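You operate a simulated robot arm through the tools that you are given. There is no shell and no other tool. Be economical: measure what you need, move in short steps, check, and stop when the job is done.

The job below is to be done with a simulated robot arm. You get a single attempt, and the scene is never put back.

JOB
When the spinner stops, put its two tubes in the grey rack, shut the hood and dial to 0.

The check looks at the end state, three seconds after you hand in, the way a careful person would. Anything else that was tipped, shoved, dropped, spilled or broken makes it a failure.

ROBOT AND FRAMES
A 7-joint arm with a two-finger parallel gripper, fixed in place. Base frame: the origin is at the foot of the arm, x ahead of it, y to its left, z up; the work surface is at about z = 0. Readings come in mm, degrees, newtons and seconds.
With the tool pointing down near the work surface it reaches from about 220 to 580 mm from the base axis. Its first joint turns from -66.0 to 66.0 degrees. Payload 2.5 kg.
The TCP is the grasp point between the finger pads, 23 mm short of the fingertips. In the tool frame z runs along the fingers and y along their closing line. Largest opening 94 mm; finger width 38, thickness 10; the body of the gripper, 54 by 96 mm, starts 39 mm behind the TCP.
Orientation is told as [roll, pitch, yaw] about the base's x, y, z axes, in that order, counted from this pose: with the fingers straight down and closing along the base's y, the tool's x points along the base's -x, its y along +y and its z along -z.

CONTROLS
- The arm moves only by the tool play_rows. Its argument "motion" is a list of rows, each a list of 7 numbers: the shift along the base's x, y, z in units of 250 mm (1.0 is 250 mm), then the turn, a rotation vector about the base's x, y, z in units of 120 degrees (1.0 is 120 degrees), then the gripper command, from -1 (shut) to 1 (fully open), values between in proportion. In form: [[tx, ty, tz, ax, ay, az, claw], ...]. A call has 1 to 10 rows; each row is the pose to reach, as a shift and turn from the pose commanded when the call began. A call with a number of a shift or a turn outside -1 to 1 is refused whole. A row lasts 0.2 s, in which the tool goes at most 50 mm and 8.6 degrees; a call with a longer step from one row to the next is refused whole, and so is a gripper value outside its range. Where a pose cannot be reached the arm comes as near as it can. A force on the tool above 70 N (or 10 N above the force at the start of the call, whichever is more), or a blocked arm, ends the call early, and 0.2 s more pass. Each finger travels about 108 mm/s and halts on what it meets, pressing with about 27 N; the grip force reading is that of the motor and also rises with nothing between the fingers. The clock runs only during rows and for 0.2 s after the last one: add rows that repeat a pose to give the fingers time. The reply holds the time, the measured pose of the TCP, the force on the tool along the base axes, the opening and the grip force, in the units named above and with some noise, with the torque about the TCP (base axes, N m) and any sound that the robot's microphone picked up.
- Cameras (640 x 400 px; columns grow to the right, rows downward): "scene" is fixed at [100.5, -394.6, 552]; the picture's right is [0.94, -0.33, 0.00], its down [-0.17, -0.49, -0.86] and it looks along [0.28, 0.81, -0.51] (base axes); focal length 334 px, centre (320, 200). "wrist" rides on the gripper at [86, 16, -74] in the tool frame; the picture's right is [-0.18, 0.98, 0.00], its down [-0.58, -0.11, -0.81] and it looks along [-0.79, -0.15, 0.59] (tool axes); focal length 243 px, centre (320, 200). There is no depth. A picture from a camera that has moved, and an enlarged one, comes with that camera's place and axes in the base frame and with its lens.
- grab_frame(camera): a new picture of that camera. It takes no simulated time.
- inspect(camera, box): a new picture of the part [left, top, right, bottom] of that camera's present view, enlarged. It takes no simulated time.
- hand_in(): hands the job in; it is judged then, once.

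Work in short steps. Places have to be worked out from the pictures, the camera data and where the tool is seen: move nearer, look again, correct. Check each grasp and each placing, and mend what went wrong. You have 120 turns and 84 pictures in all, those below and enlarged ones among them. Open the gripper and draw the arm clear of the work before you hand the job in, unless the task says otherwise; then end with one line.

The tools are called after "Emit:" by a JSON object that holds its "name" and its "arguments". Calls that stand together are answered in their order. play_rows: Moves the arm, as the interface text tells. Its arguments: {"type":"object","properties":{"motion":{"type":"array"}},"required":["motion"]} The other tools are called the same way: grab_frame (camera) takes a picture; inspect (camera, box) takes an enlarged picture of a part of a camera's view; hand_in () hands the job in.

At the start:

```text
time: 0.0
position: [438.2, 90.7, 383.2]
orientation: [0.1, -0.1, -0.1]
contact_force: [0.5, -1.0, 0.1]
torque: [-0.03, 0.0, 0.01]
finger_gap: 94.1
finger_force: 0.1
```

scene: 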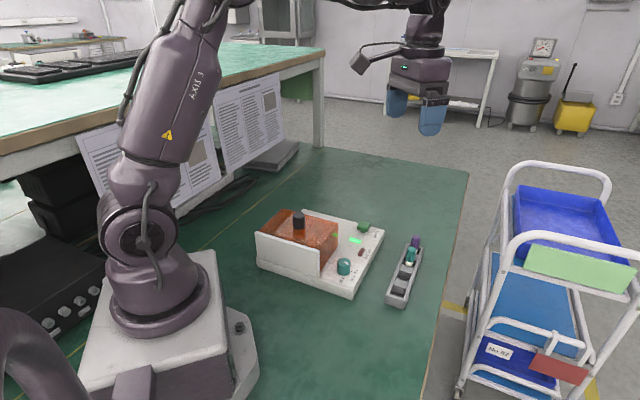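
wrist: 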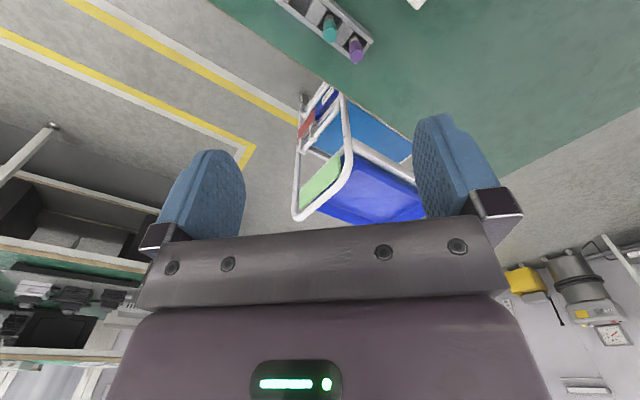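

I look closely at the device and the rack first.

Emit:
{"name": "inspect", "arguments": {"camera": "scene", "box": [240, 190, 400, 310]}}

Emit:
{"name": "inspect", "arguments": {"camera": "scene", "box": [340, 210, 460, 320]}}

```text
3.33 times, centred on (320, 250) of scene
camera zoom: at [100.5, -394.6, 552.0], right [0.94, -0.33, 0.0], down [-0.17, -0.49, -0.86], along [0.28, 0.81, -0.51], focal length 1112 px, centre (320, 33)
```

zoom: 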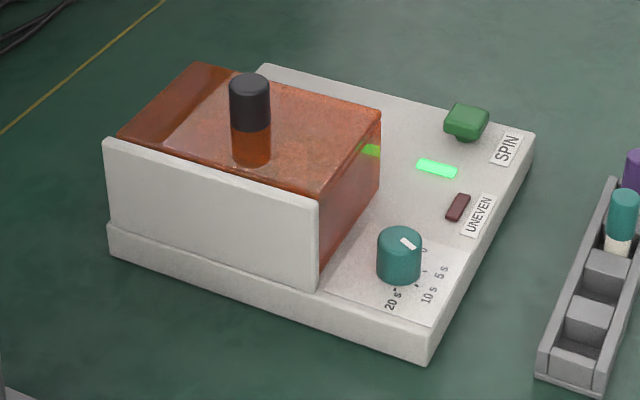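

```text
3.64 times, centred on (400, 265) of scene
camera zoom: at [100.5, -394.6, 552.0], right [0.94, -0.33, 0.0], down [-0.17, -0.49, -0.86], along [0.28, 0.81, -0.51], focal length 1213 px, centre (29, -36)
```

zoom: 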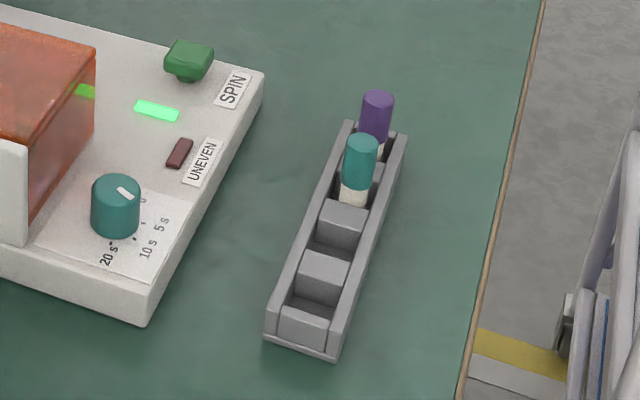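

The spinner is running (green light). I back away to the south and yaw the tool so that the wrist camera looks at the device.

Emit:
{"name": "play_rows", "arguments": {"motion": [[-0.043, -0.048, -0.02, 0, 0, 0.07, 1], [-0.086, -0.096, -0.04, 0, 0, 0.14, 1], [-0.13, -0.145, -0.06, 0, 0, 0.21, 1], [-0.173, -0.193, -0.08, 0, 0, 0.28, 1], [-0.216, -0.242, -0.1, 0, 0, 0.35, 1], [-0.26, -0.29, -0.12, 0, 0, 0.42, 1], [-0.3, -0.34, -0.14, 0, 0, 0.49, 1], [-0.346, -0.387, -0.16, 0, 0, 0.56, 1], [-0.39, -0.436, -0.18, 0, 0, 0.63, 1], [-0.432, -0.484, -0.2, 0, 0, 0.7, 1]]}}

Emit:
{"name": "grab_frame", "arguments": {"camera": "wrist"}}

```text
time: 2.2
position: [331.6, -31.0, 333.5]
orientation: [0.0, -0.1, 84.1]
contact_force: [0.4, -1.0, -0.2]
torque: [-0.02, 0.01, -0.01]
finger_gap: 94.2
finger_force: 0.1
```

```text
79 pictures are left
camera wrist: at [307.2, -116.2, 406.4], right [-0.96, 0.28, 0.0], down [0.17, 0.57, 0.81], along [0.23, 0.77, -0.59], focal length 243 px, centre (320, 200)
```

wrist: 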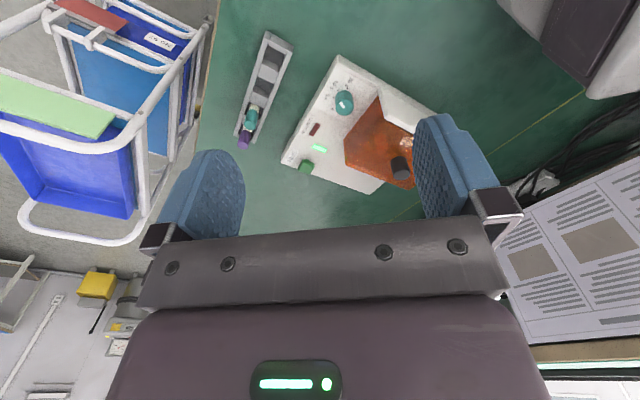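

The device is in view; I enlarge it.

Emit:
{"name": "inspect", "arguments": {"camera": "wrist", "box": [270, 45, 440, 200]}}

Emit:
{"name": "inspect", "arguments": {"camera": "wrist", "box": [220, 25, 310, 155]}}

```text
2.58 times, centred on (355, 122) of wrist
camera zoom: at [307.2, -116.2, 406.4], right [-0.96, 0.28, 0.0], down [0.17, 0.57, 0.81], along [0.23, 0.77, -0.59], focal length 626 px, centre (230, 400)
```

zoom: 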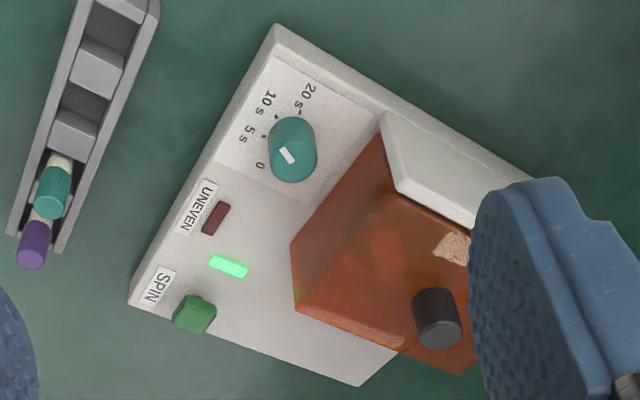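

```text
3.08 times, centred on (265, 90) of wrist
camera zoom: at [307.2, -116.2, 406.4], right [-0.96, 0.28, 0.0], down [0.17, 0.57, 0.81], along [0.23, 0.77, -0.59], focal length 746 px, centre (489, 538)
```

zoom: 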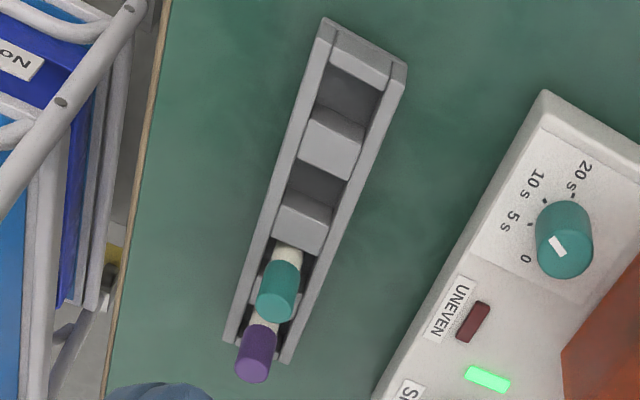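

I bring the camera closer and more central to understand the hood and the dial.

Emit:
{"name": "play_rows", "arguments": {"motion": [[-0.08, 0.06, -0.05, 0, 0, 0, 1], [-0.16, 0.12, -0.1, 0, 0, 0, 1], [-0.24, 0.18, -0.15, 0, 0, 0, 1], [-0.32, 0.24, -0.15, 0, 0, 0, 1]]}}

Emit:
{"name": "grab_frame", "arguments": {"camera": "wrist"}}

Emit:
{"name": "inspect", "arguments": {"camera": "scene", "box": [320, 210, 400, 300]}}

```text
time: 3.2
position: [252.5, 30.4, 296.8]
orientation: [0.0, -0.1, 84.1]
contact_force: [0.5, -0.2, 0.2]
torque: [-0.01, 0.01, 0.01]
finger_gap: 94.0
finger_force: 0.1
```

```text
76 pictures are left
camera wrist: at [227.5, -55.9, 370.2], right [-0.96, 0.29, 0.0], down [0.17, 0.57, 0.81], along [0.23, 0.77, -0.59], focal length 243 px, centre (320, 200)
```

wrist: 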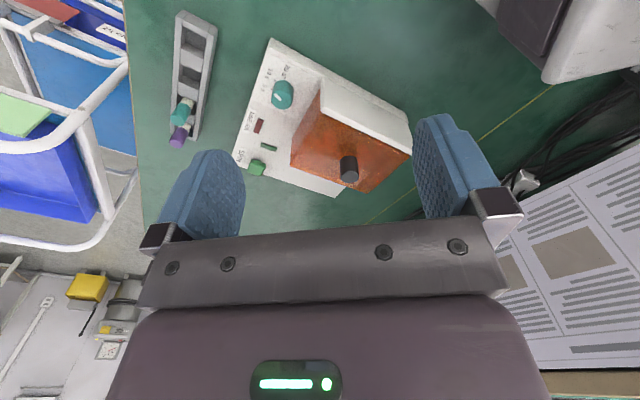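

```text
4.44 times, centred on (360, 255) of scene
camera zoom: at [100.5, -394.6, 552.0], right [0.94, -0.33, 0.0], down [-0.17, -0.49, -0.86], along [0.28, 0.81, -0.51], focal length 1483 px, centre (142, -44)
```

zoom: 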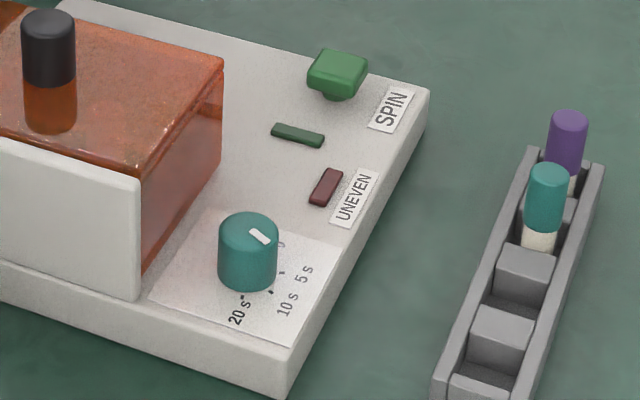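

The green light went off. I enlarge the hood.

Emit:
{"name": "inspect", "arguments": {"camera": "wrist", "box": [220, 30, 420, 210]}}

Emit:
{"name": "inspect", "arguments": {"camera": "wrist", "box": [245, 60, 315, 120]}}

```text
2.22 times, centred on (320, 120) of wrist
camera zoom: at [227.5, -55.9, 370.2], right [-0.96, 0.29, 0.0], down [0.17, 0.57, 0.81], along [0.23, 0.77, -0.59], focal length 539 px, centre (320, 378)
```

zoom: 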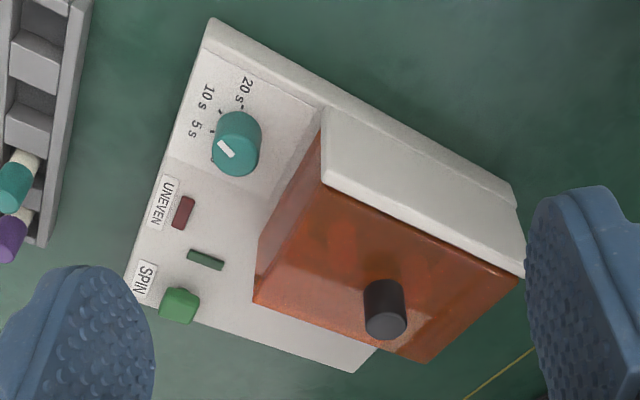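

```text
6.67 times, centred on (280, 90) of wrist
camera zoom: at [227.5, -55.9, 370.2], right [-0.96, 0.29, 0.0], down [0.17, 0.57, 0.81], along [0.23, 0.77, -0.59], focal length 1618 px, centre (587, 933)
```

zoom: 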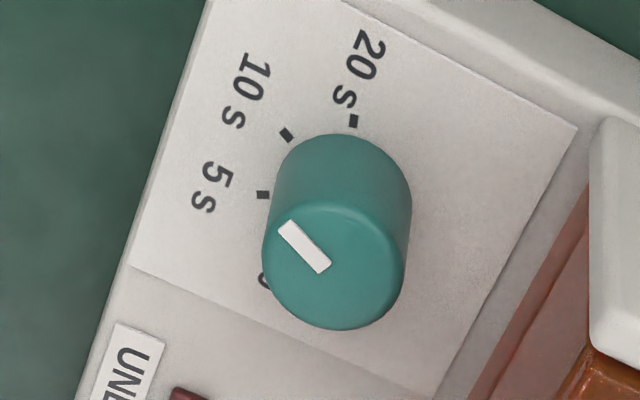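

I look closer at the hood edges for a hinge or rails.

Emit:
{"name": "inspect", "arguments": {"camera": "scene", "box": [250, 200, 346, 260]}}

Emit:
{"name": "inspect", "arguments": {"camera": "wrist", "box": [285, 110, 415, 200]}}

```text
6.67 times, centred on (298, 230) of scene
camera zoom: at [100.5, -394.6, 552.0], right [0.94, -0.33, 0.0], down [-0.17, -0.49, -0.86], along [0.28, 0.81, -0.51], focal length 2224 px, centre (467, 0)
```

zoom: 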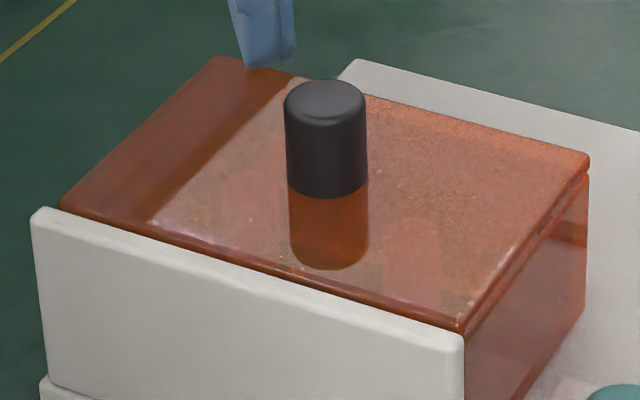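

```text
4.44 times, centred on (350, 155) of wrist
camera zoom: at [227.5, -55.9, 370.2], right [-0.96, 0.29, 0.0], down [0.17, 0.57, 0.81], along [0.23, 0.77, -0.59], focal length 1078 px, centre (187, 400)
```

zoom: 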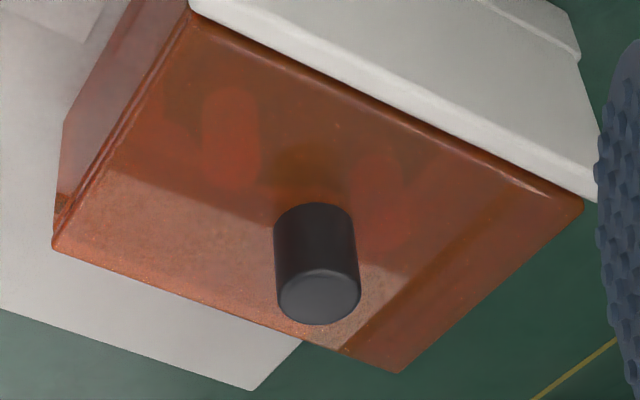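

Two tubes are visible inside and still; the light is off. The hood's knob is at about (262, 214), its top at z≈131. I go above it with the fingers closing along the hood's long side.

Emit:
{"name": "play_rows", "arguments": {"motion": [[0.008, 0.147, 0, 0, 0, -0.065, 1], [0.016, 0.294, 0, 0, 0, -0.13, 1], [0.024, 0.441, 0, 0, 0, -0.195, 1], [0.032, 0.588, 0, 0, 0, -0.26, 1], [0.038, 0.735, 0, 0, 0, -0.325, 1], [0.038, 0.735, -0.15, 0, 0, -0.325, 1], [0.038, 0.735, -0.3, 0, 0, -0.325, 1], [0.038, 0.735, -0.44, 0, 0, -0.325, 1]]}}

Emit:
{"name": "grab_frame", "arguments": {"camera": "wrist"}}

Emit:
{"name": "inspect", "arguments": {"camera": "scene", "box": [230, 120, 390, 300]}}

```text
time: 5.0
position: [259.8, 214.1, 186.0]
orientation: [0.0, -0.1, 45.0]
contact_force: [0.3, 0.0, 0.2]
torque: [-0.02, 0.01, 0.02]
finger_gap: 94.0
finger_force: 0.0
```

```text
70 pictures are left
camera wrist: at [188.0, 163.8, 260.2], right [-0.56, 0.83, 0.0], down [0.49, 0.33, 0.81], along [0.67, 0.46, -0.59], focal length 243 px, centre (320, 200)
```

wrist: 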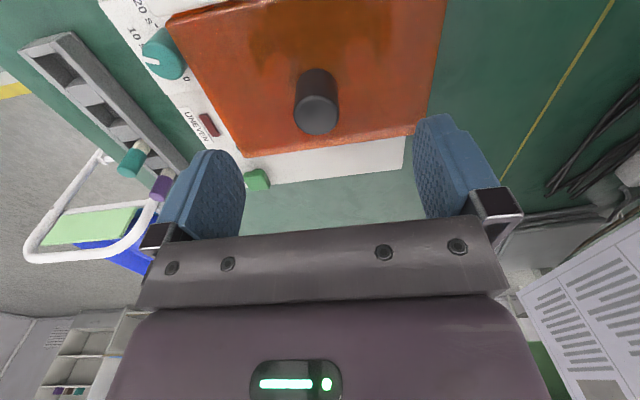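

```text
2.22 times, centred on (310, 210) of scene
camera zoom: at [100.5, -394.6, 552.0], right [0.94, -0.33, 0.0], down [-0.17, -0.49, -0.86], along [0.28, 0.81, -0.51], focal length 741 px, centre (342, 178)
```

zoom: 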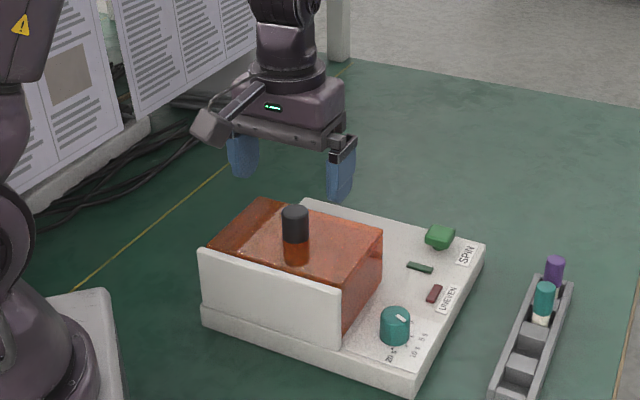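

The knob sits at (262.6, 213.6), just under the TCP. I go down to z≈117 and close on it.

Emit:
{"name": "play_rows", "arguments": {"motion": [[0.01, 0, -0.14, 0, 0, 0, 1], [0.01, 0, -0.276, 0, 0, 0, 1], [0.01, 0, -0.276, 0, 0, 0, -0.2], [0.01, 0, -0.276, 0, 0, 0, -1], [0.01, 0, -0.276, 0, 0, 0, -1]]}}

```text
time: 5.7
position: [268.6, 219.9, 127.8]
orientation: [0.0, -1.4, 44.9]
contact_force: [-2.4, 3.7, 2.2]
torque: [-0.25, -0.23, -0.06]
finger_gap: 45.6
finger_force: 4.3
stopped in row 3: the force on the tool passed its limit at 87 N (the readings are from after the stop); the commanded pose is now the measured one
```

Contact ended the descent; I look before doing anything else.

Emit:
{"name": "grab_frame", "arguments": {"camera": "wrist"}}

Emit:
{"name": "inspect", "arguments": {"camera": "scene", "box": [240, 160, 400, 300]}}

```text
68 pictures are left
camera wrist: at [195.2, 169.0, 198.9], right [-0.57, 0.82, 0.0], down [0.47, 0.32, 0.82], along [0.68, 0.47, -0.57], focal length 243 px, centre (320, 200)
```

wrist: 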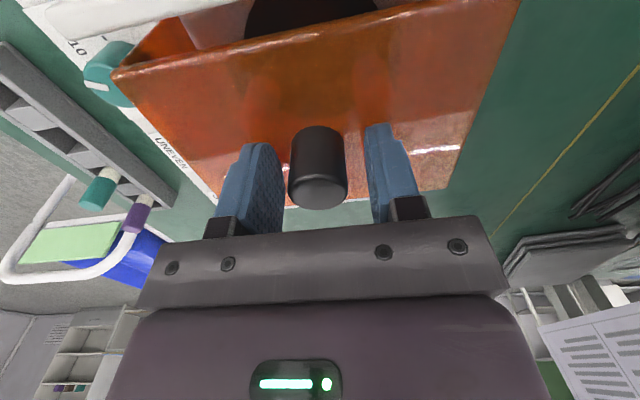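

```text
2.86 times, centred on (320, 230) of scene
camera zoom: at [100.5, -394.6, 551.9], right [0.94, -0.33, 0.0], down [-0.17, -0.49, -0.86], along [0.28, 0.81, -0.51], focal length 953 px, centre (320, 114)
```

zoom: 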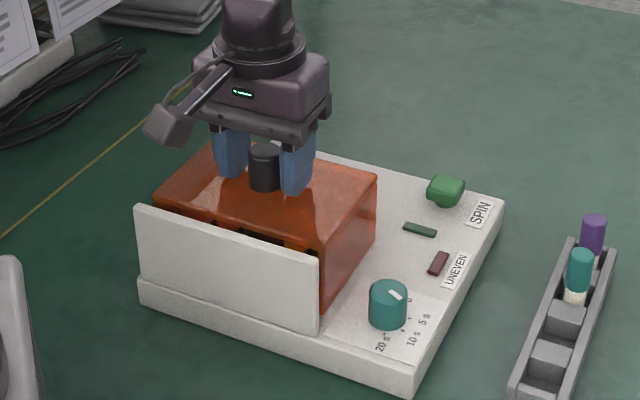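

The hood slid a bit in +v, toward the free part of the base, so it's a sliding hood. The knob is between the fingers; I close on it here.

Emit:
{"name": "play_rows", "arguments": {"motion": [[0, 0, 0, 0, 0, 0, -0.5], [0, 0, 0, 0, 0, 0, -1], [0, 0, 0, 0, 0, 0, -1]]}}

```text
time: 6.5
position: [269.0, 219.8, 128.4]
orientation: [-0.1, -1.3, 45.1]
contact_force: [-5.5, 5.8, 16.7]
torque: [0.42, 0.66, 0.04]
finger_gap: 27.3
finger_force: 45.2
```

Gripped (27 mm). I slide it in +v in small steps.

Emit:
{"name": "play_rows", "arguments": {"motion": [[0.028, 0.028, 0, 0, 0, 0, -1], [0.056, 0.057, 0, 0, 0, 0, -1], [0.085, 0.086, 0, 0, 0, 0, -1], [0.113, 0.115, 0, 0, 0, 0, -1]]}}

Emit:
{"name": "inspect", "arguments": {"camera": "scene", "box": [240, 160, 400, 300]}}

```text
time: 7.5
position: [297.7, 249.3, 128.2]
orientation: [-0.2, -1.5, 45.0]
contact_force: [-2.7, 2.2, 37.7]
torque: [0.0, 1.32, 0.16]
finger_gap: 27.4
finger_force: 44.9
```

```text
2.86 times, centred on (320, 230) of scene
camera zoom: at [100.4, -394.7, 551.9], right [0.94, -0.33, 0.0], down [-0.17, -0.49, -0.86], along [0.28, 0.81, -0.51], focal length 953 px, centre (320, 114)
```

zoom: 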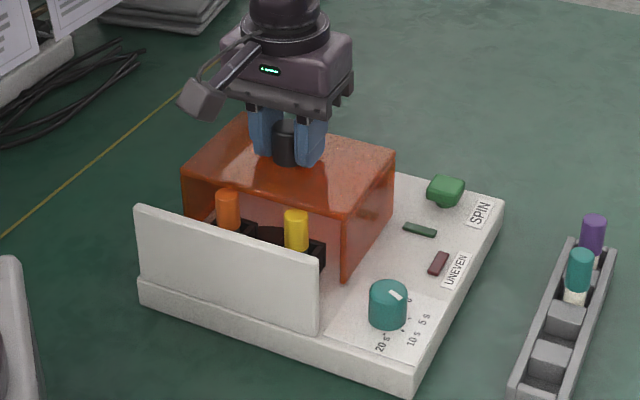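

It slides well and the orange and yellow tubes appear. I continue along +v, easing up by 2 mm because of the upward force.

Emit:
{"name": "play_rows", "arguments": {"motion": [[0.02, 0.02, 0.008, 0, 0, 0, -1], [0.045, 0.046, 0.008, 0, 0, 0, -1], [0.07, 0.071, 0.008, 0, 0, 0, -1], [0.095, 0.097, 0.008, 0, 0, 0, -1]]}}

Emit:
{"name": "inspect", "arguments": {"camera": "scene", "box": [240, 160, 400, 300]}}

```text
time: 8.4
position: [321.7, 271.9, 127.5]
orientation: [0.0, -1.1, 44.8]
contact_force: [-4.8, 2.7, -12.6]
torque: [1.2, -0.28, -0.16]
finger_gap: 27.2
finger_force: 45.1
```

```text
2.86 times, centred on (320, 230) of scene
camera zoom: at [100.5, -394.6, 552.0], right [0.94, -0.33, 0.0], down [-0.17, -0.49, -0.86], along [0.28, 0.81, -0.51], focal length 953 px, centre (320, 114)
```

zoom: 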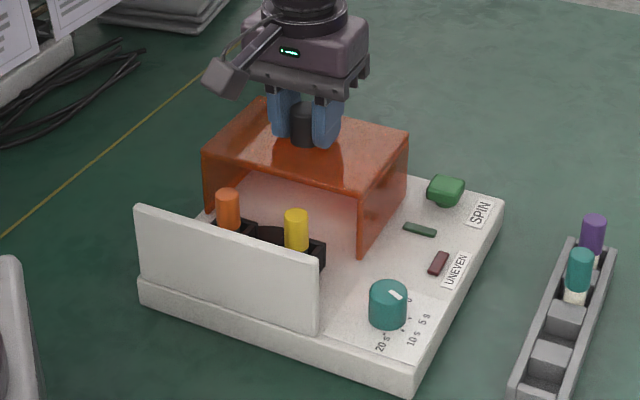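

About 80 mm open. I try another 25 mm for clearance, watching the force.

Emit:
{"name": "play_rows", "arguments": {"motion": [[0.018, 0.018, 0, 0, 0, 0, -1], [0.036, 0.036, 0, 0, 0, 0, -1], [0.054, 0.055, 0, 0, 0, 0, -1], [0.07, 0.072, 0, 0, 0, 0, -1]]}}

Emit:
{"name": "inspect", "arguments": {"camera": "scene", "box": [240, 160, 400, 300]}}

```text
time: 9.4
position: [336.9, 288.0, 127.9]
orientation: [0.0, -0.6, 45.0]
contact_force: [-22.7, -17.3, -0.5]
torque: [0.7, 0.31, -0.07]
finger_gap: 27.4
finger_force: 45.0
```

```text
2.86 times, centred on (320, 230) of scene
camera zoom: at [100.4, -394.7, 551.9], right [0.94, -0.33, 0.0], down [-0.17, -0.49, -0.86], along [0.28, 0.81, -0.51], focal length 953 px, centre (320, 114)
```

zoom: 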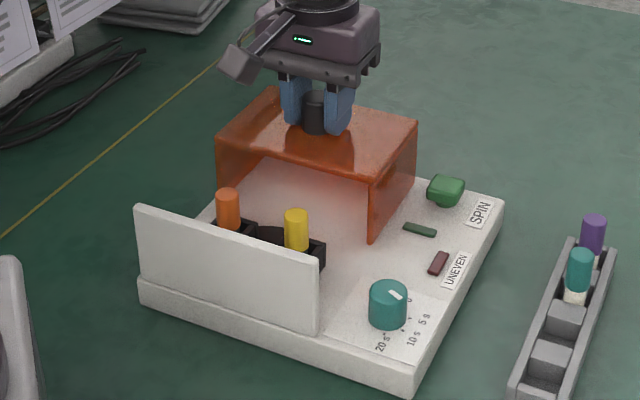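

The stop is reached, hood open by 105 mm. I release the knob, rise, and go to where the wrist camera sees the rotor.

Emit:
{"name": "play_rows", "arguments": {"motion": [[-0.004, -0.004, 0, 0, 0, 0, -0.2], [-0.004, -0.004, 0, 0, 0, 0, 0.2], [-0.004, -0.004, 0.1, 0, 0, 0, 0.2], [-0.004, -0.004, 0.28, 0, 0, 0, 0.2], [-0.004, -0.004, 0.42, 0, 0, 0, 0.2], [-0.13, -0.13, 0.42, 0, 0, 0, 0.2], [-0.26, -0.26, 0.42, 0, 0, 0, 0.2], [-0.39, -0.39, 0.42, 0, 0, 0, 0.2]]}}

Emit:
{"name": "grab_frame", "arguments": {"camera": "wrist"}}

Emit:
{"name": "inspect", "arguments": {"camera": "scene", "box": [260, 200, 400, 300]}}

```text
time: 11.2
position: [238.3, 190.4, 232.5]
orientation: [-0.1, -1.4, 44.8]
contact_force: [0.1, 0.1, -0.4]
torque: [-0.02, 0.01, 0.03]
finger_gap: 56.2
finger_force: 0.2
```

```text
63 pictures are left
camera wrist: at [164.7, 139.9, 303.8], right [-0.56, 0.83, 0.0], down [0.47, 0.32, 0.82], along [0.68, 0.46, -0.57], focal length 243 px, centre (320, 200)
```

wrist: 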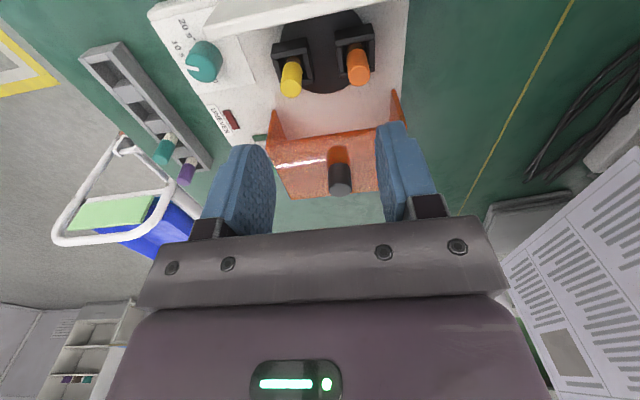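

```text
4.00 times, centred on (330, 250) of scene
camera zoom: at [100.5, -394.6, 552.0], right [0.94, -0.33, 0.0], down [-0.17, -0.49, -0.86], along [0.28, 0.81, -0.51], focal length 1334 px, centre (280, 0)
```

zoom: 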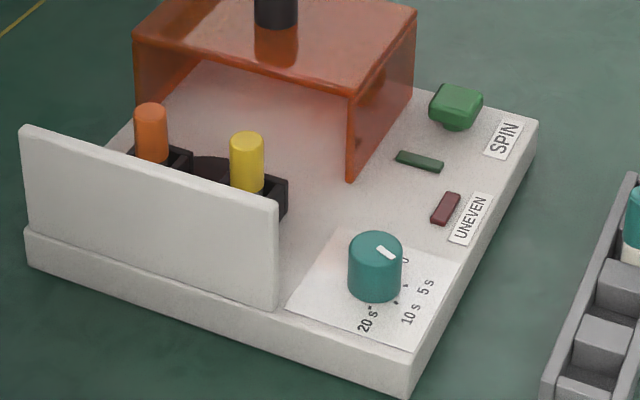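

I enlarge the rotor and rack to measure.

Emit:
{"name": "inspect", "arguments": {"camera": "wrist", "box": [240, 0, 420, 120]}}

Emit:
{"name": "inspect", "arguments": {"camera": "wrist", "box": [70, 20, 250, 190]}}

Emit:
{"name": "inspect", "arguments": {"camera": "scene", "box": [375, 225, 435, 315]}}

```text
3.33 times, centred on (330, 60) of wrist
camera zoom: at [164.7, 139.9, 303.8], right [-0.56, 0.83, 0.0], down [0.47, 0.32, 0.82], along [0.68, 0.46, -0.57], focal length 809 px, centre (287, 667)
```

zoom: 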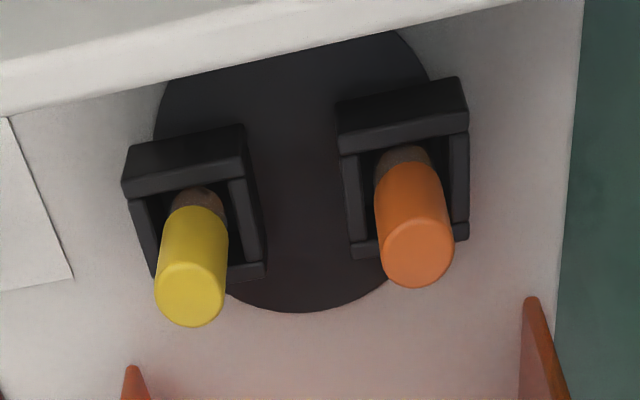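

```text
2.35 times, centred on (160, 105) of wrist
camera zoom: at [164.7, 139.9, 303.8], right [-0.56, 0.83, 0.0], down [0.47, 0.32, 0.82], along [0.68, 0.46, -0.57], focal length 571 px, centre (696, 424)
```

zoom: 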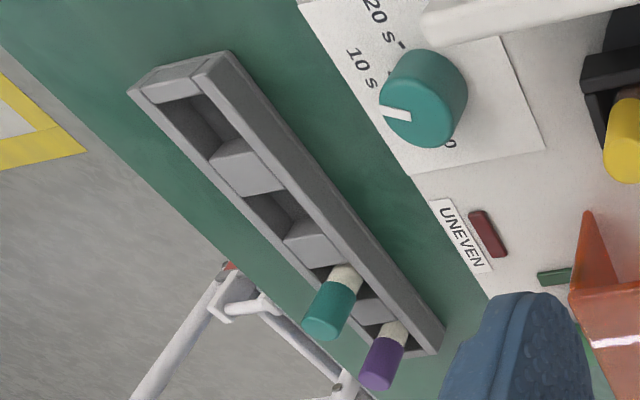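

```text
4.44 times, centred on (405, 270) of scene
camera zoom: at [100.5, -394.6, 552.0], right [0.94, -0.33, 0.0], down [-0.17, -0.49, -0.86], along [0.28, 0.81, -0.51], focal length 1483 px, centre (-58, -111)
```

zoom: 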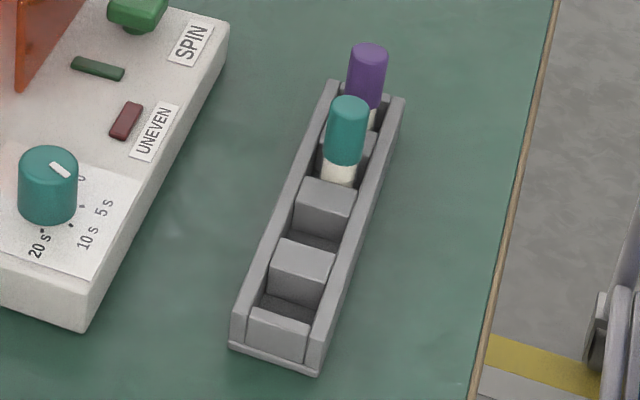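

Measured: yellow cap top ≈(282,187,96), orange ≈(237,229,99), rack tubes' cap tops at z≈70, free slots near (454,60) and (421,27). I level the tool and hover above the yellow tube with the gap at about 45 mm.

Emit:
{"name": "play_rows", "arguments": {"motion": [[0.087, -0.007, -0.07, -0.004, 0.004, 0, -0.04], [0.175, -0.014, -0.14, -0.00825, 0.00825, 0, -0.04], [0.175, -0.014, -0.3, -0.00825, 0.00825, 0, -0.04]]}}

Emit:
{"name": "grab_frame", "arguments": {"camera": "wrist"}}

Emit:
{"name": "inspect", "arguments": {"camera": "scene", "box": [260, 160, 400, 300]}}

```text
time: 12.1
position: [285.5, 186.3, 157.2]
orientation: [-0.2, 0.1, 45.1]
contact_force: [0.2, -0.6, 0.7]
torque: [0.0, -0.03, 0.03]
finger_gap: 44.9
finger_force: 0.0
```

```text
58 pictures are left
camera wrist: at [212.7, 137.2, 231.6], right [-0.56, 0.83, 0.0], down [0.49, 0.34, 0.81], along [0.67, 0.45, -0.59], focal length 243 px, centre (320, 200)
```

wrist: 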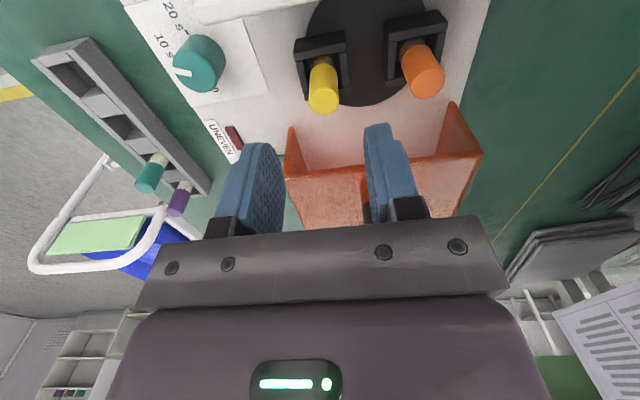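

```text
2.86 times, centred on (330, 230) of scene
camera zoom: at [100.5, -394.6, 552.0], right [0.94, -0.33, 0.0], down [-0.17, -0.49, -0.86], along [0.28, 0.81, -0.51], focal length 953 px, centre (291, 114)
```

zoom: 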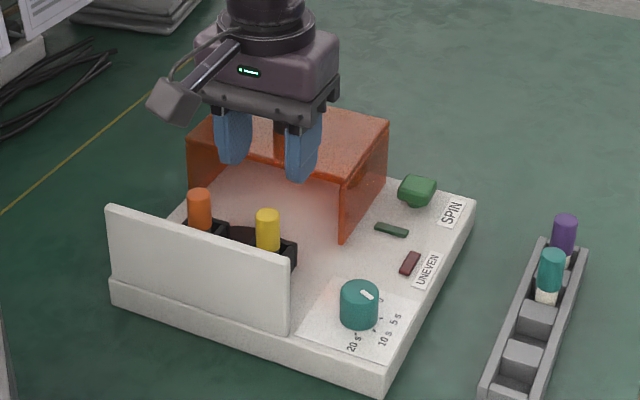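

Yellow cap at (281, 186). I correct by -4 mm in x, go down to z≈89 and close.

Emit:
{"name": "play_rows", "arguments": {"motion": [[-0.016, -0.002, -0.09, 0, 0, 0, -0.04], [-0.016, -0.002, -0.18, 0, 0, 0, -0.04], [-0.016, -0.002, -0.272, 0, 0, 0, -0.04], [-0.016, -0.002, -0.272, 0, 0, 0, -0.4], [-0.016, -0.002, -0.272, 0, 0, 0, -1], [-0.016, -0.002, -0.272, 0, 0, 0, -1]]}}

Emit:
{"name": "grab_frame", "arguments": {"camera": "wrist"}}

```text
time: 13.4
position: [282.6, 187.2, 91.3]
orientation: [-0.1, 0.0, 45.0]
contact_force: [-0.4, 0.7, -0.5]
torque: [0.0, 0.0, -0.02]
finger_gap: 19.0
finger_force: 27.1
```

```text
56 pictures are left
camera wrist: at [209.0, 137.1, 165.7], right [-0.56, 0.83, 0.0], down [0.49, 0.34, 0.81], along [0.67, 0.45, -0.59], focal length 243 px, centre (320, 200)
```

wrist: 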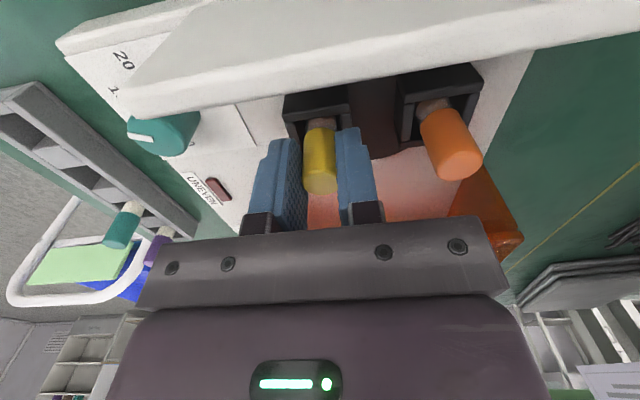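

Gripped at 19 mm. I lift it straight up.

Emit:
{"name": "play_rows", "arguments": {"motion": [[0, 0, 0.06, 0, 0, 0, -1], [0, 0, 0.16, 0, 0, 0, -1], [0, 0, 0.3, 0, 0, 0, -1], [0, 0, 0.46, 0, 0, 0, -1]]}}

Emit:
{"name": "inspect", "arguments": {"camera": "scene", "box": [240, 120, 440, 310]}}

```text
time: 14.4
position: [282.9, 189.8, 206.2]
orientation: [-0.1, 0.1, 45.0]
contact_force: [0.2, 0.4, -0.7]
torque: [0.01, 0.02, -0.02]
finger_gap: 18.8
finger_force: 27.0
```

```text
2.11 times, centred on (340, 215) of scene
camera zoom: at [100.5, -394.6, 552.0], right [0.94, -0.33, 0.0], down [-0.17, -0.49, -0.86], along [0.28, 0.81, -0.51], focal length 702 px, centre (278, 168)
```

zoom: 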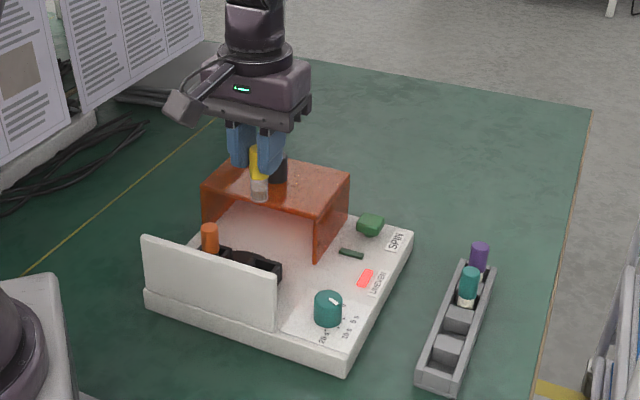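

The tube is out. I carry it over the rack's free slots.

Emit:
{"name": "play_rows", "arguments": {"motion": [[0.13, -0.1, 0, 0, 0, 0, -1], [0.26, -0.2, 0, 0, 0, 0, -1], [0.4, -0.31, 0, 0, 0, 0, -1], [0.54, -0.42, 0, 0, 0, 0, -1], [0.68, -0.52, -0.05, 0, 0, 0, -1], [0.68, -0.52, -0.1, 0, 0, 0, -1]]}}

Emit:
{"name": "grab_frame", "arguments": {"camera": "wrist"}}

Emit:
{"name": "inspect", "arguments": {"camera": "scene", "box": [360, 160, 480, 320]}}

```text
time: 15.8
position: [451.7, 56.5, 180.8]
orientation: [0.0, 0.2, 45.0]
contact_force: [0.2, -0.6, -1.0]
torque: [0.02, 0.0, 0.02]
finger_gap: 18.8
finger_force: 27.2
```

```text
54 pictures are left
camera wrist: at [379.5, 7.4, 253.8], right [-0.56, 0.83, 0.0], down [0.49, 0.34, 0.8], along [0.67, 0.45, -0.59], focal length 243 px, centre (320, 200)
```

wrist: 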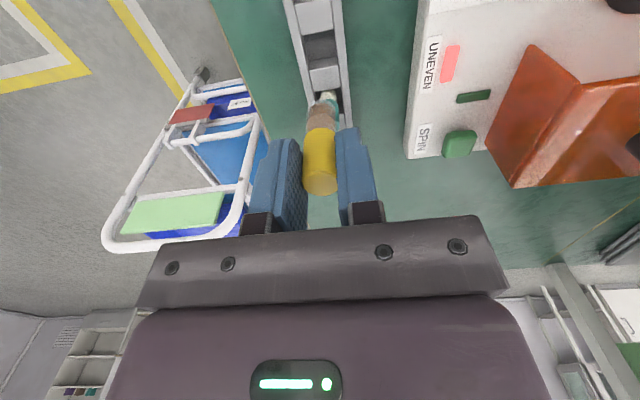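

```text
2.50 times, centred on (420, 240) of scene
camera zoom: at [100.5, -394.6, 552.0], right [0.94, -0.33, 0.0], down [-0.17, -0.49, -0.86], along [0.28, 0.81, -0.51], focal length 834 px, centre (70, 100)
```

zoom: 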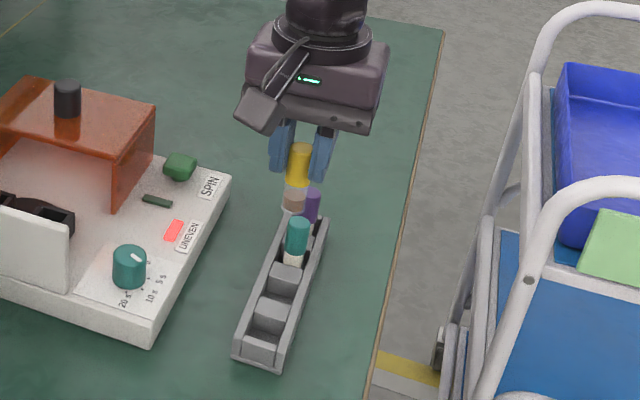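

I enlarge the wrist view of the slots.

Emit:
{"name": "inspect", "arguments": {"camera": "wrist", "box": [250, 0, 390, 120]}}

Emit:
{"name": "inspect", "arguments": {"camera": "scene", "box": [380, 240, 450, 310]}}

```text
3.33 times, centred on (320, 60) of wrist
camera zoom: at [379.5, 7.4, 253.8], right [-0.56, 0.83, 0.0], down [0.49, 0.34, 0.8], along [0.67, 0.45, -0.59], focal length 809 px, centre (320, 667)
```

zoom: 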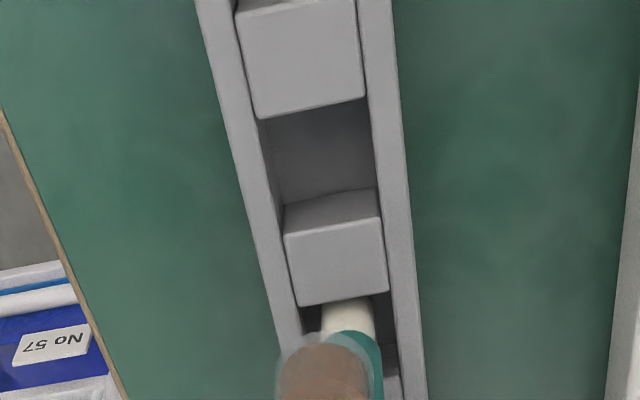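

```text
5.71 times, centred on (415, 275) of scene
camera zoom: at [100.5, -394.6, 552.0], right [0.94, -0.33, 0.0], down [-0.17, -0.49, -0.86], along [0.28, 0.81, -0.51], focal length 1906 px, centre (-223, -229)
```

zoom: 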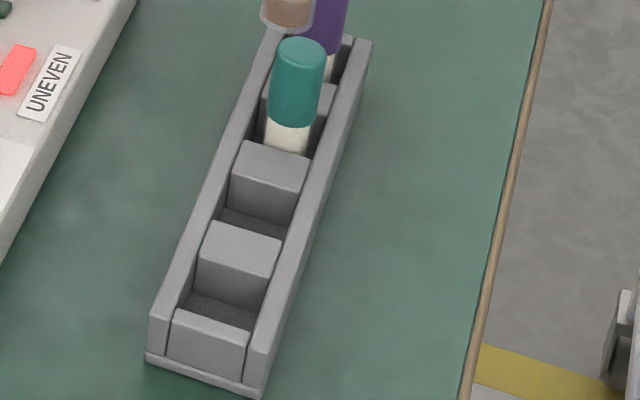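

Slot A's centre comes out at about (454.5, 59), with the block tops at z≈30. I align and descend to just above the seat.

Emit:
{"name": "play_rows", "arguments": {"motion": [[0.01, 0.01, 0, 0, 0, 0, -1], [0.01, 0.01, -0.12, 0, 0, 0, -1], [0.01, 0.01, -0.22, 0, 0, 0, -1], [0.01, 0.01, -0.3, 0, 0, 0, -1], [0.01, 0.01, -0.36, 0, 0, 0, -1]]}}

Emit:
{"name": "inspect", "arguments": {"camera": "scene", "box": [370, 210, 470, 310]}}

Emit:
{"name": "grab_frame", "arguments": {"camera": "wrist"}}

```text
time: 17.1
position: [453.8, 61.6, 91.8]
orientation: [-0.2, 0.1, 45.0]
contact_force: [0.2, -0.9, -0.2]
torque: [0.0, 0.03, -0.01]
finger_gap: 18.5
finger_force: 27.0
```

```text
4.00 times, centred on (420, 260) of scene
camera zoom: at [100.5, -394.6, 552.0], right [0.94, -0.33, 0.0], down [-0.17, -0.49, -0.86], along [0.28, 0.81, -0.51], focal length 1334 px, centre (-80, -40)
```

zoom: 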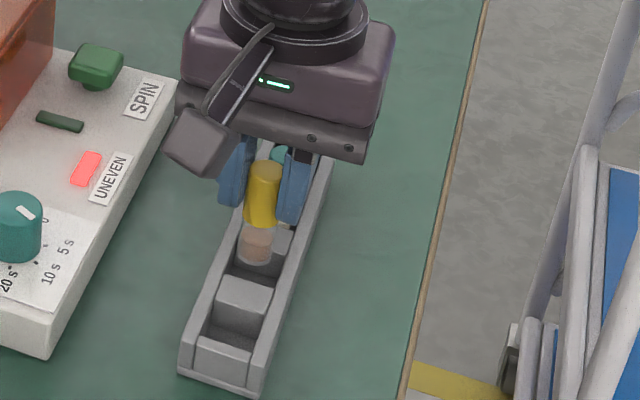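

```text
49 pictures are left
camera wrist: at [381.6, 11.1, 165.2], right [-0.56, 0.83, 0.0], down [0.49, 0.34, 0.81], along [0.67, 0.45, -0.59], focal length 243 px, centre (320, 200)
```

wrist: 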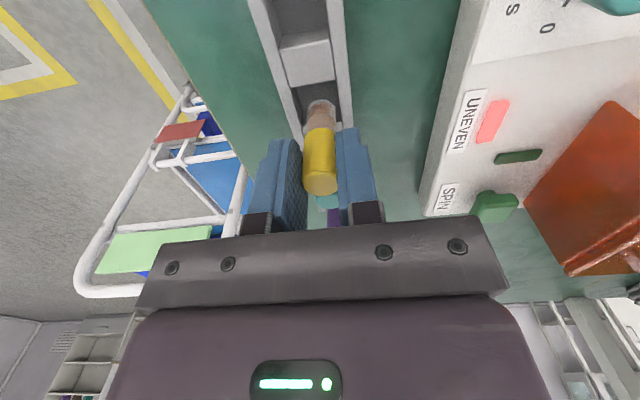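

The tube is over slot A, centred between the rails. I descend slowly, expecting contact around z≈64.

Emit:
{"name": "play_rows", "arguments": {"motion": [[0.002, -0.006, -0.03, 0, 0, 0, -1], [0.002, -0.006, -0.06, 0, 0, 0, -1], [0.002, -0.006, -0.08, 0, 0, 0, -1], [0.002, -0.006, -0.095, 0, 0, 0, -1], [0.002, -0.006, -0.095, 0, 0, 0, -1]]}}

Emit:
{"name": "inspect", "arguments": {"camera": "scene", "box": [370, 210, 470, 310]}}

Emit:
{"name": "inspect", "arguments": {"camera": "wrist", "box": [240, 50, 400, 210]}}

```text
time: 18.2
position: [456.0, 59.9, 67.3]
orientation: [-0.2, 0.1, 45.0]
contact_force: [-3.6, -1.4, 13.5]
torque: [-0.04, 0.18, 0.03]
finger_gap: 18.7
finger_force: 27.3
```

```text
4.00 times, centred on (420, 260) of scene
camera zoom: at [100.4, -394.6, 552.0], right [0.94, -0.33, 0.0], down [-0.17, -0.49, -0.86], along [0.28, 0.81, -0.51], focal length 1334 px, centre (-80, -40)
```

zoom: 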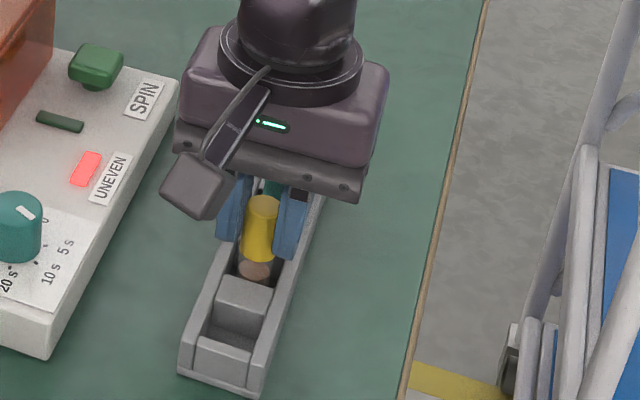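

```text
2.50 times, centred on (320, 130) of wrist
camera zoom: at [382.4, 9.8, 141.3], right [-0.56, 0.83, 0.0], down [0.49, 0.34, 0.81], along [0.67, 0.45, -0.59], focal length 606 px, centre (320, 375)
```

zoom: 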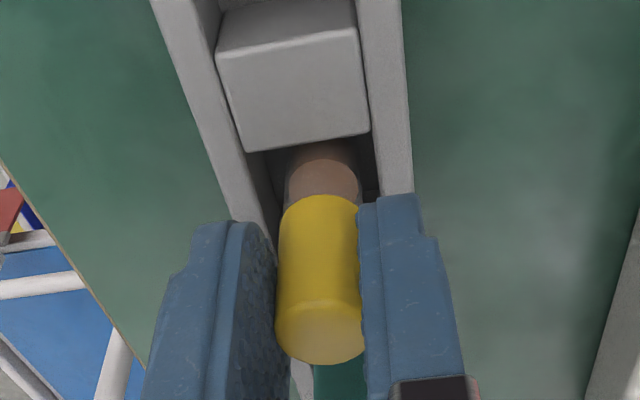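

Firm contact at z=67 with the tube well inside the slot: it is standing on the floor. I open a little and rise.

Emit:
{"name": "play_rows", "arguments": {"motion": [[0, 0, 0.004, 0, 0, 0, -0.5], [0, 0, 0.004, 0, 0, 0, -0.2], [0, 0, 0.004, 0, 0, 0, -0.15], [0, 0, 0.08, 0, 0, 0, -0.15], [0, 0, 0.2, 0, 0, 0, -0.15], [0, 0, 0.38, 0, 0, 0, -0.05]]}}

Emit:
{"name": "inspect", "arguments": {"camera": "scene", "box": [370, 210, 470, 310]}}

Emit:
{"name": "grab_frame", "arguments": {"camera": "wrist"}}

```text
time: 19.6
position: [452.3, 58.4, 163.4]
orientation: [-0.1, 0.1, 44.9]
contact_force: [-0.6, -0.3, 0.3]
torque: [-0.01, -0.03, -0.02]
finger_gap: 44.3
finger_force: 0.1
```

```text
4.00 times, centred on (420, 260) of scene
camera zoom: at [100.5, -394.6, 552.0], right [0.94, -0.33, 0.0], down [-0.17, -0.49, -0.86], along [0.28, 0.81, -0.51], focal length 1334 px, centre (-80, -40)
```

zoom: 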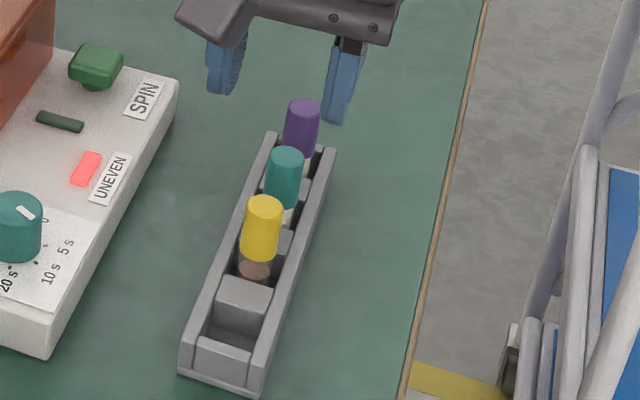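

```text
45 pictures are left
camera wrist: at [379.6, 9.4, 236.9], right [-0.56, 0.83, 0.0], down [0.49, 0.34, 0.81], along [0.67, 0.45, -0.59], focal length 243 px, centre (320, 200)
```

wrist: 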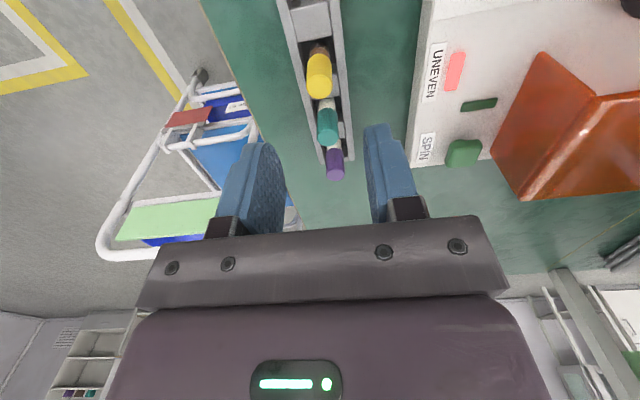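

Yellow stands upright in the rack. Next I go above the orange tube at (237, 229).

Emit:
{"name": "play_rows", "arguments": {"motion": [[-0.1, 0.08, 0.08, 0, 0, 0, -0.04], [-0.24, 0.19, 0.12, 0, 0, 0, -0.04], [-0.38, 0.3, 0.12, 0, 0, 0, -0.04], [-0.52, 0.41, 0.12, 0, 0, 0, -0.04], [-0.66, 0.52, 0.12, 0, 0, 0, -0.04], [-0.8, 0.63, 0.12, 0, 0, 0, -0.04], [-0.861, 0.682, 0.06, 0, 0, 0, -0.04], [-0.861, 0.682, 0, 0, 0, 0, -0.04]]}}

Emit:
{"name": "grab_frame", "arguments": {"camera": "wrist"}}

```text
time: 21.4
position: [238.2, 229.1, 162.2]
orientation: [-0.1, 0.1, 44.9]
contact_force: [0.2, 0.3, 0.0]
torque: [0.02, 0.0, -0.02]
finger_gap: 44.9
finger_force: 0.1
```

```text
44 pictures are left
camera wrist: at [165.6, 179.2, 235.3], right [-0.56, 0.83, 0.0], down [0.49, 0.34, 0.81], along [0.67, 0.45, -0.59], focal length 243 px, centre (320, 200)
```

wrist: 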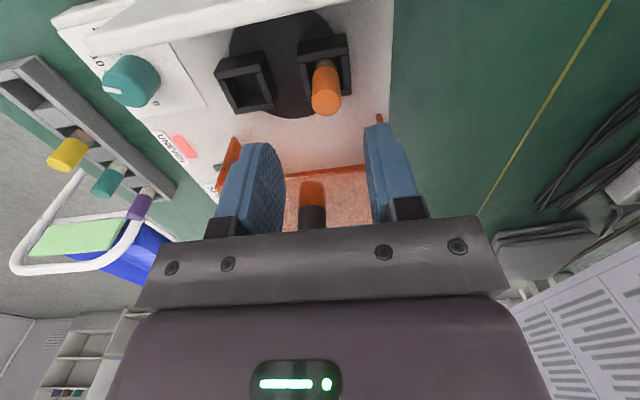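

Orange cap at (235, 229.5). I descend and grip as before.

Emit:
{"name": "play_rows", "arguments": {"motion": [[-0.011, 0.001, -0.09, 0, 0, 0, -0.04], [-0.011, 0.001, -0.18, 0, 0, 0, -0.04], [-0.011, 0.001, -0.284, 0, 0, 0, -0.04], [-0.011, 0.001, -0.284, 0, 0, 0, -0.4], [-0.011, 0.001, -0.284, 0, 0, 0, -1], [-0.011, 0.001, -0.284, 0, 0, 0, -1]]}}

Emit:
{"name": "grab_frame", "arguments": {"camera": "wrist"}}

```text
time: 22.9
position: [236.3, 229.3, 90.4]
orientation: [0.0, 0.1, 44.9]
contact_force: [-0.1, 0.6, -0.3]
torque: [-0.03, -0.01, -0.01]
finger_gap: 19.0
finger_force: 27.9
```

```text
43 pictures are left
camera wrist: at [164.1, 180.1, 164.2], right [-0.56, 0.83, 0.0], down [0.49, 0.34, 0.81], along [0.67, 0.45, -0.59], focal length 243 px, centre (320, 200)
```

wrist: 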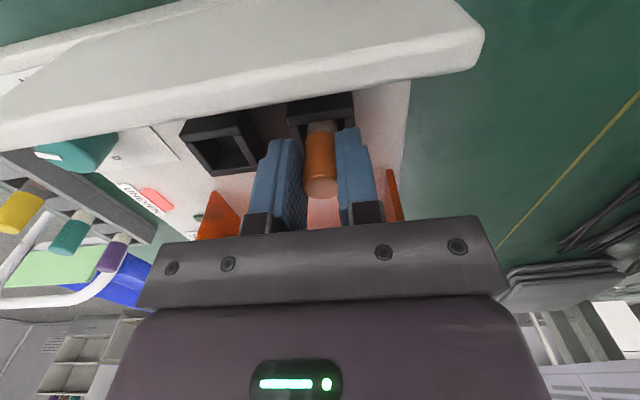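

Gripped at 19 mm; I lift and carry it toward slot B at about (419, 22).

Emit:
{"name": "play_rows", "arguments": {"motion": [[0, 0, 0.06, 0, 0, 0, -1], [0, 0, 0.2, 0, 0, 0, -1], [0, 0, 0.36, 0, 0, 0, -1], [0.11, -0.12, 0.42, 0, 0, 0, -1], [0.23, -0.26, 0.42, 0, 0, 0, -1], [0.35, -0.4, 0.42, 0, 0, 0, -1], [0.47, -0.54, 0.42, 0, 0, 0, -1], [0.59, -0.67, 0.42, 0, 0, 0, -1], [0.7, -0.79, 0.38, 0, 0, 0, -1], [0.731, -0.829, 0.36, 0, 0, 0, -1]]}}

Emit:
{"name": "inspect", "arguments": {"camera": "wrist", "box": [230, 0, 410, 160]}}

Emit:
{"name": "inspect", "arguments": {"camera": "scene", "box": [350, 190, 470, 310]}}

```text
time: 25.1
position: [417.3, 21.9, 180.9]
orientation: [0.0, 0.1, 45.1]
contact_force: [0.2, 0.6, -0.2]
torque: [0.0, 0.02, 0.0]
finger_gap: 18.9
finger_force: 27.2
```

```text
2.50 times, centred on (320, 80) of wrist
camera zoom: at [345.8, -27.9, 255.1], right [-0.56, 0.83, 0.0], down [0.49, 0.34, 0.8], along [0.67, 0.45, -0.59], focal length 606 px, centre (320, 500)
```

zoom: 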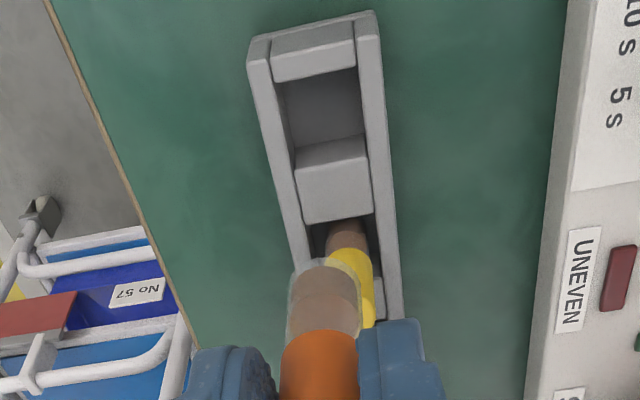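

```text
3.33 times, centred on (410, 250) of scene
camera zoom: at [100.5, -394.6, 552.0], right [0.94, -0.33, 0.0], down [-0.17, -0.49, -0.86], along [0.28, 0.81, -0.51], focal length 1112 px, centre (20, 33)
```

zoom: 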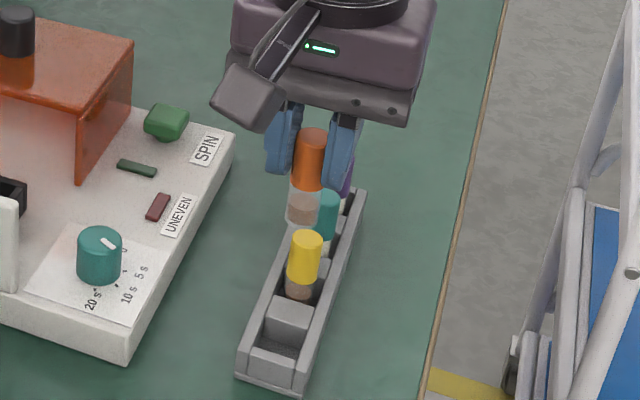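

Slot B's centre is about (421, 23). I align and descend in steps.

Emit:
{"name": "play_rows", "arguments": {"motion": [[0.013, 0.003, 0, 0, 0, 0, -1], [0.013, 0.003, -0.12, 0, 0, 0, -1], [0.013, 0.003, -0.22, 0, 0, 0, -1], [0.013, 0.003, -0.3, 0, 0, 0, -1], [0.013, 0.003, -0.36, 0, 0, 0, -1]]}}

Emit:
{"name": "inspect", "arguments": {"camera": "scene", "box": [370, 230, 450, 320]}}

Emit:
{"name": "inspect", "arguments": {"camera": "wrist", "box": [240, 30, 400, 210]}}

```text
time: 26.2
position: [421.1, 22.7, 91.4]
orientation: [-0.1, 0.2, 45.0]
contact_force: [-0.1, -0.1, 0.0]
torque: [-0.03, 0.0, -0.01]
finger_gap: 18.8
finger_force: 26.9
```

```text
4.44 times, centred on (410, 275) of scene
camera zoom: at [100.5, -394.6, 552.0], right [0.94, -0.33, 0.0], down [-0.17, -0.49, -0.86], along [0.28, 0.81, -0.51], focal length 1483 px, centre (-80, -133)
```

zoom: 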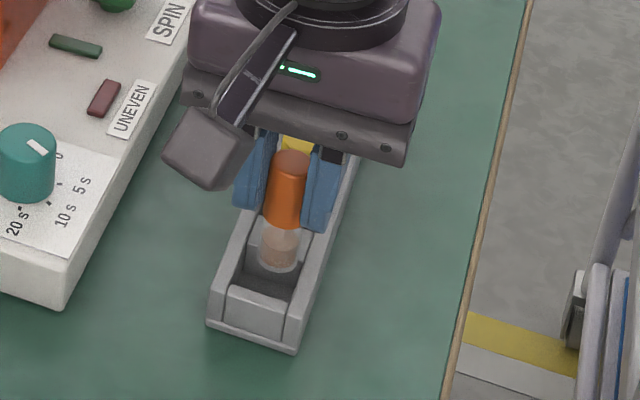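

```text
2.22 times, centred on (320, 120) of wrist
camera zoom: at [349.7, -27.5, 165.7], right [-0.56, 0.83, 0.0], down [0.49, 0.34, 0.8], along [0.67, 0.45, -0.59], focal length 539 px, centre (320, 378)
```

zoom: 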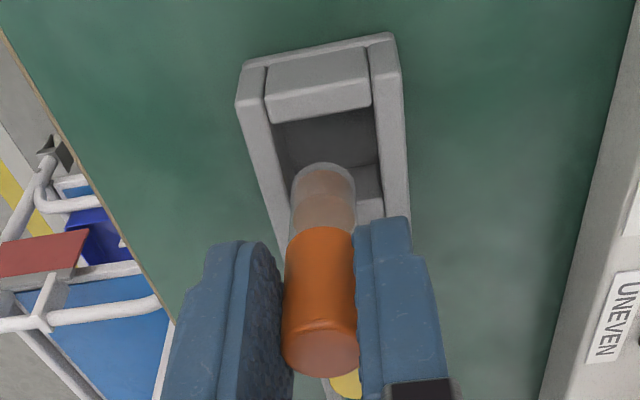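

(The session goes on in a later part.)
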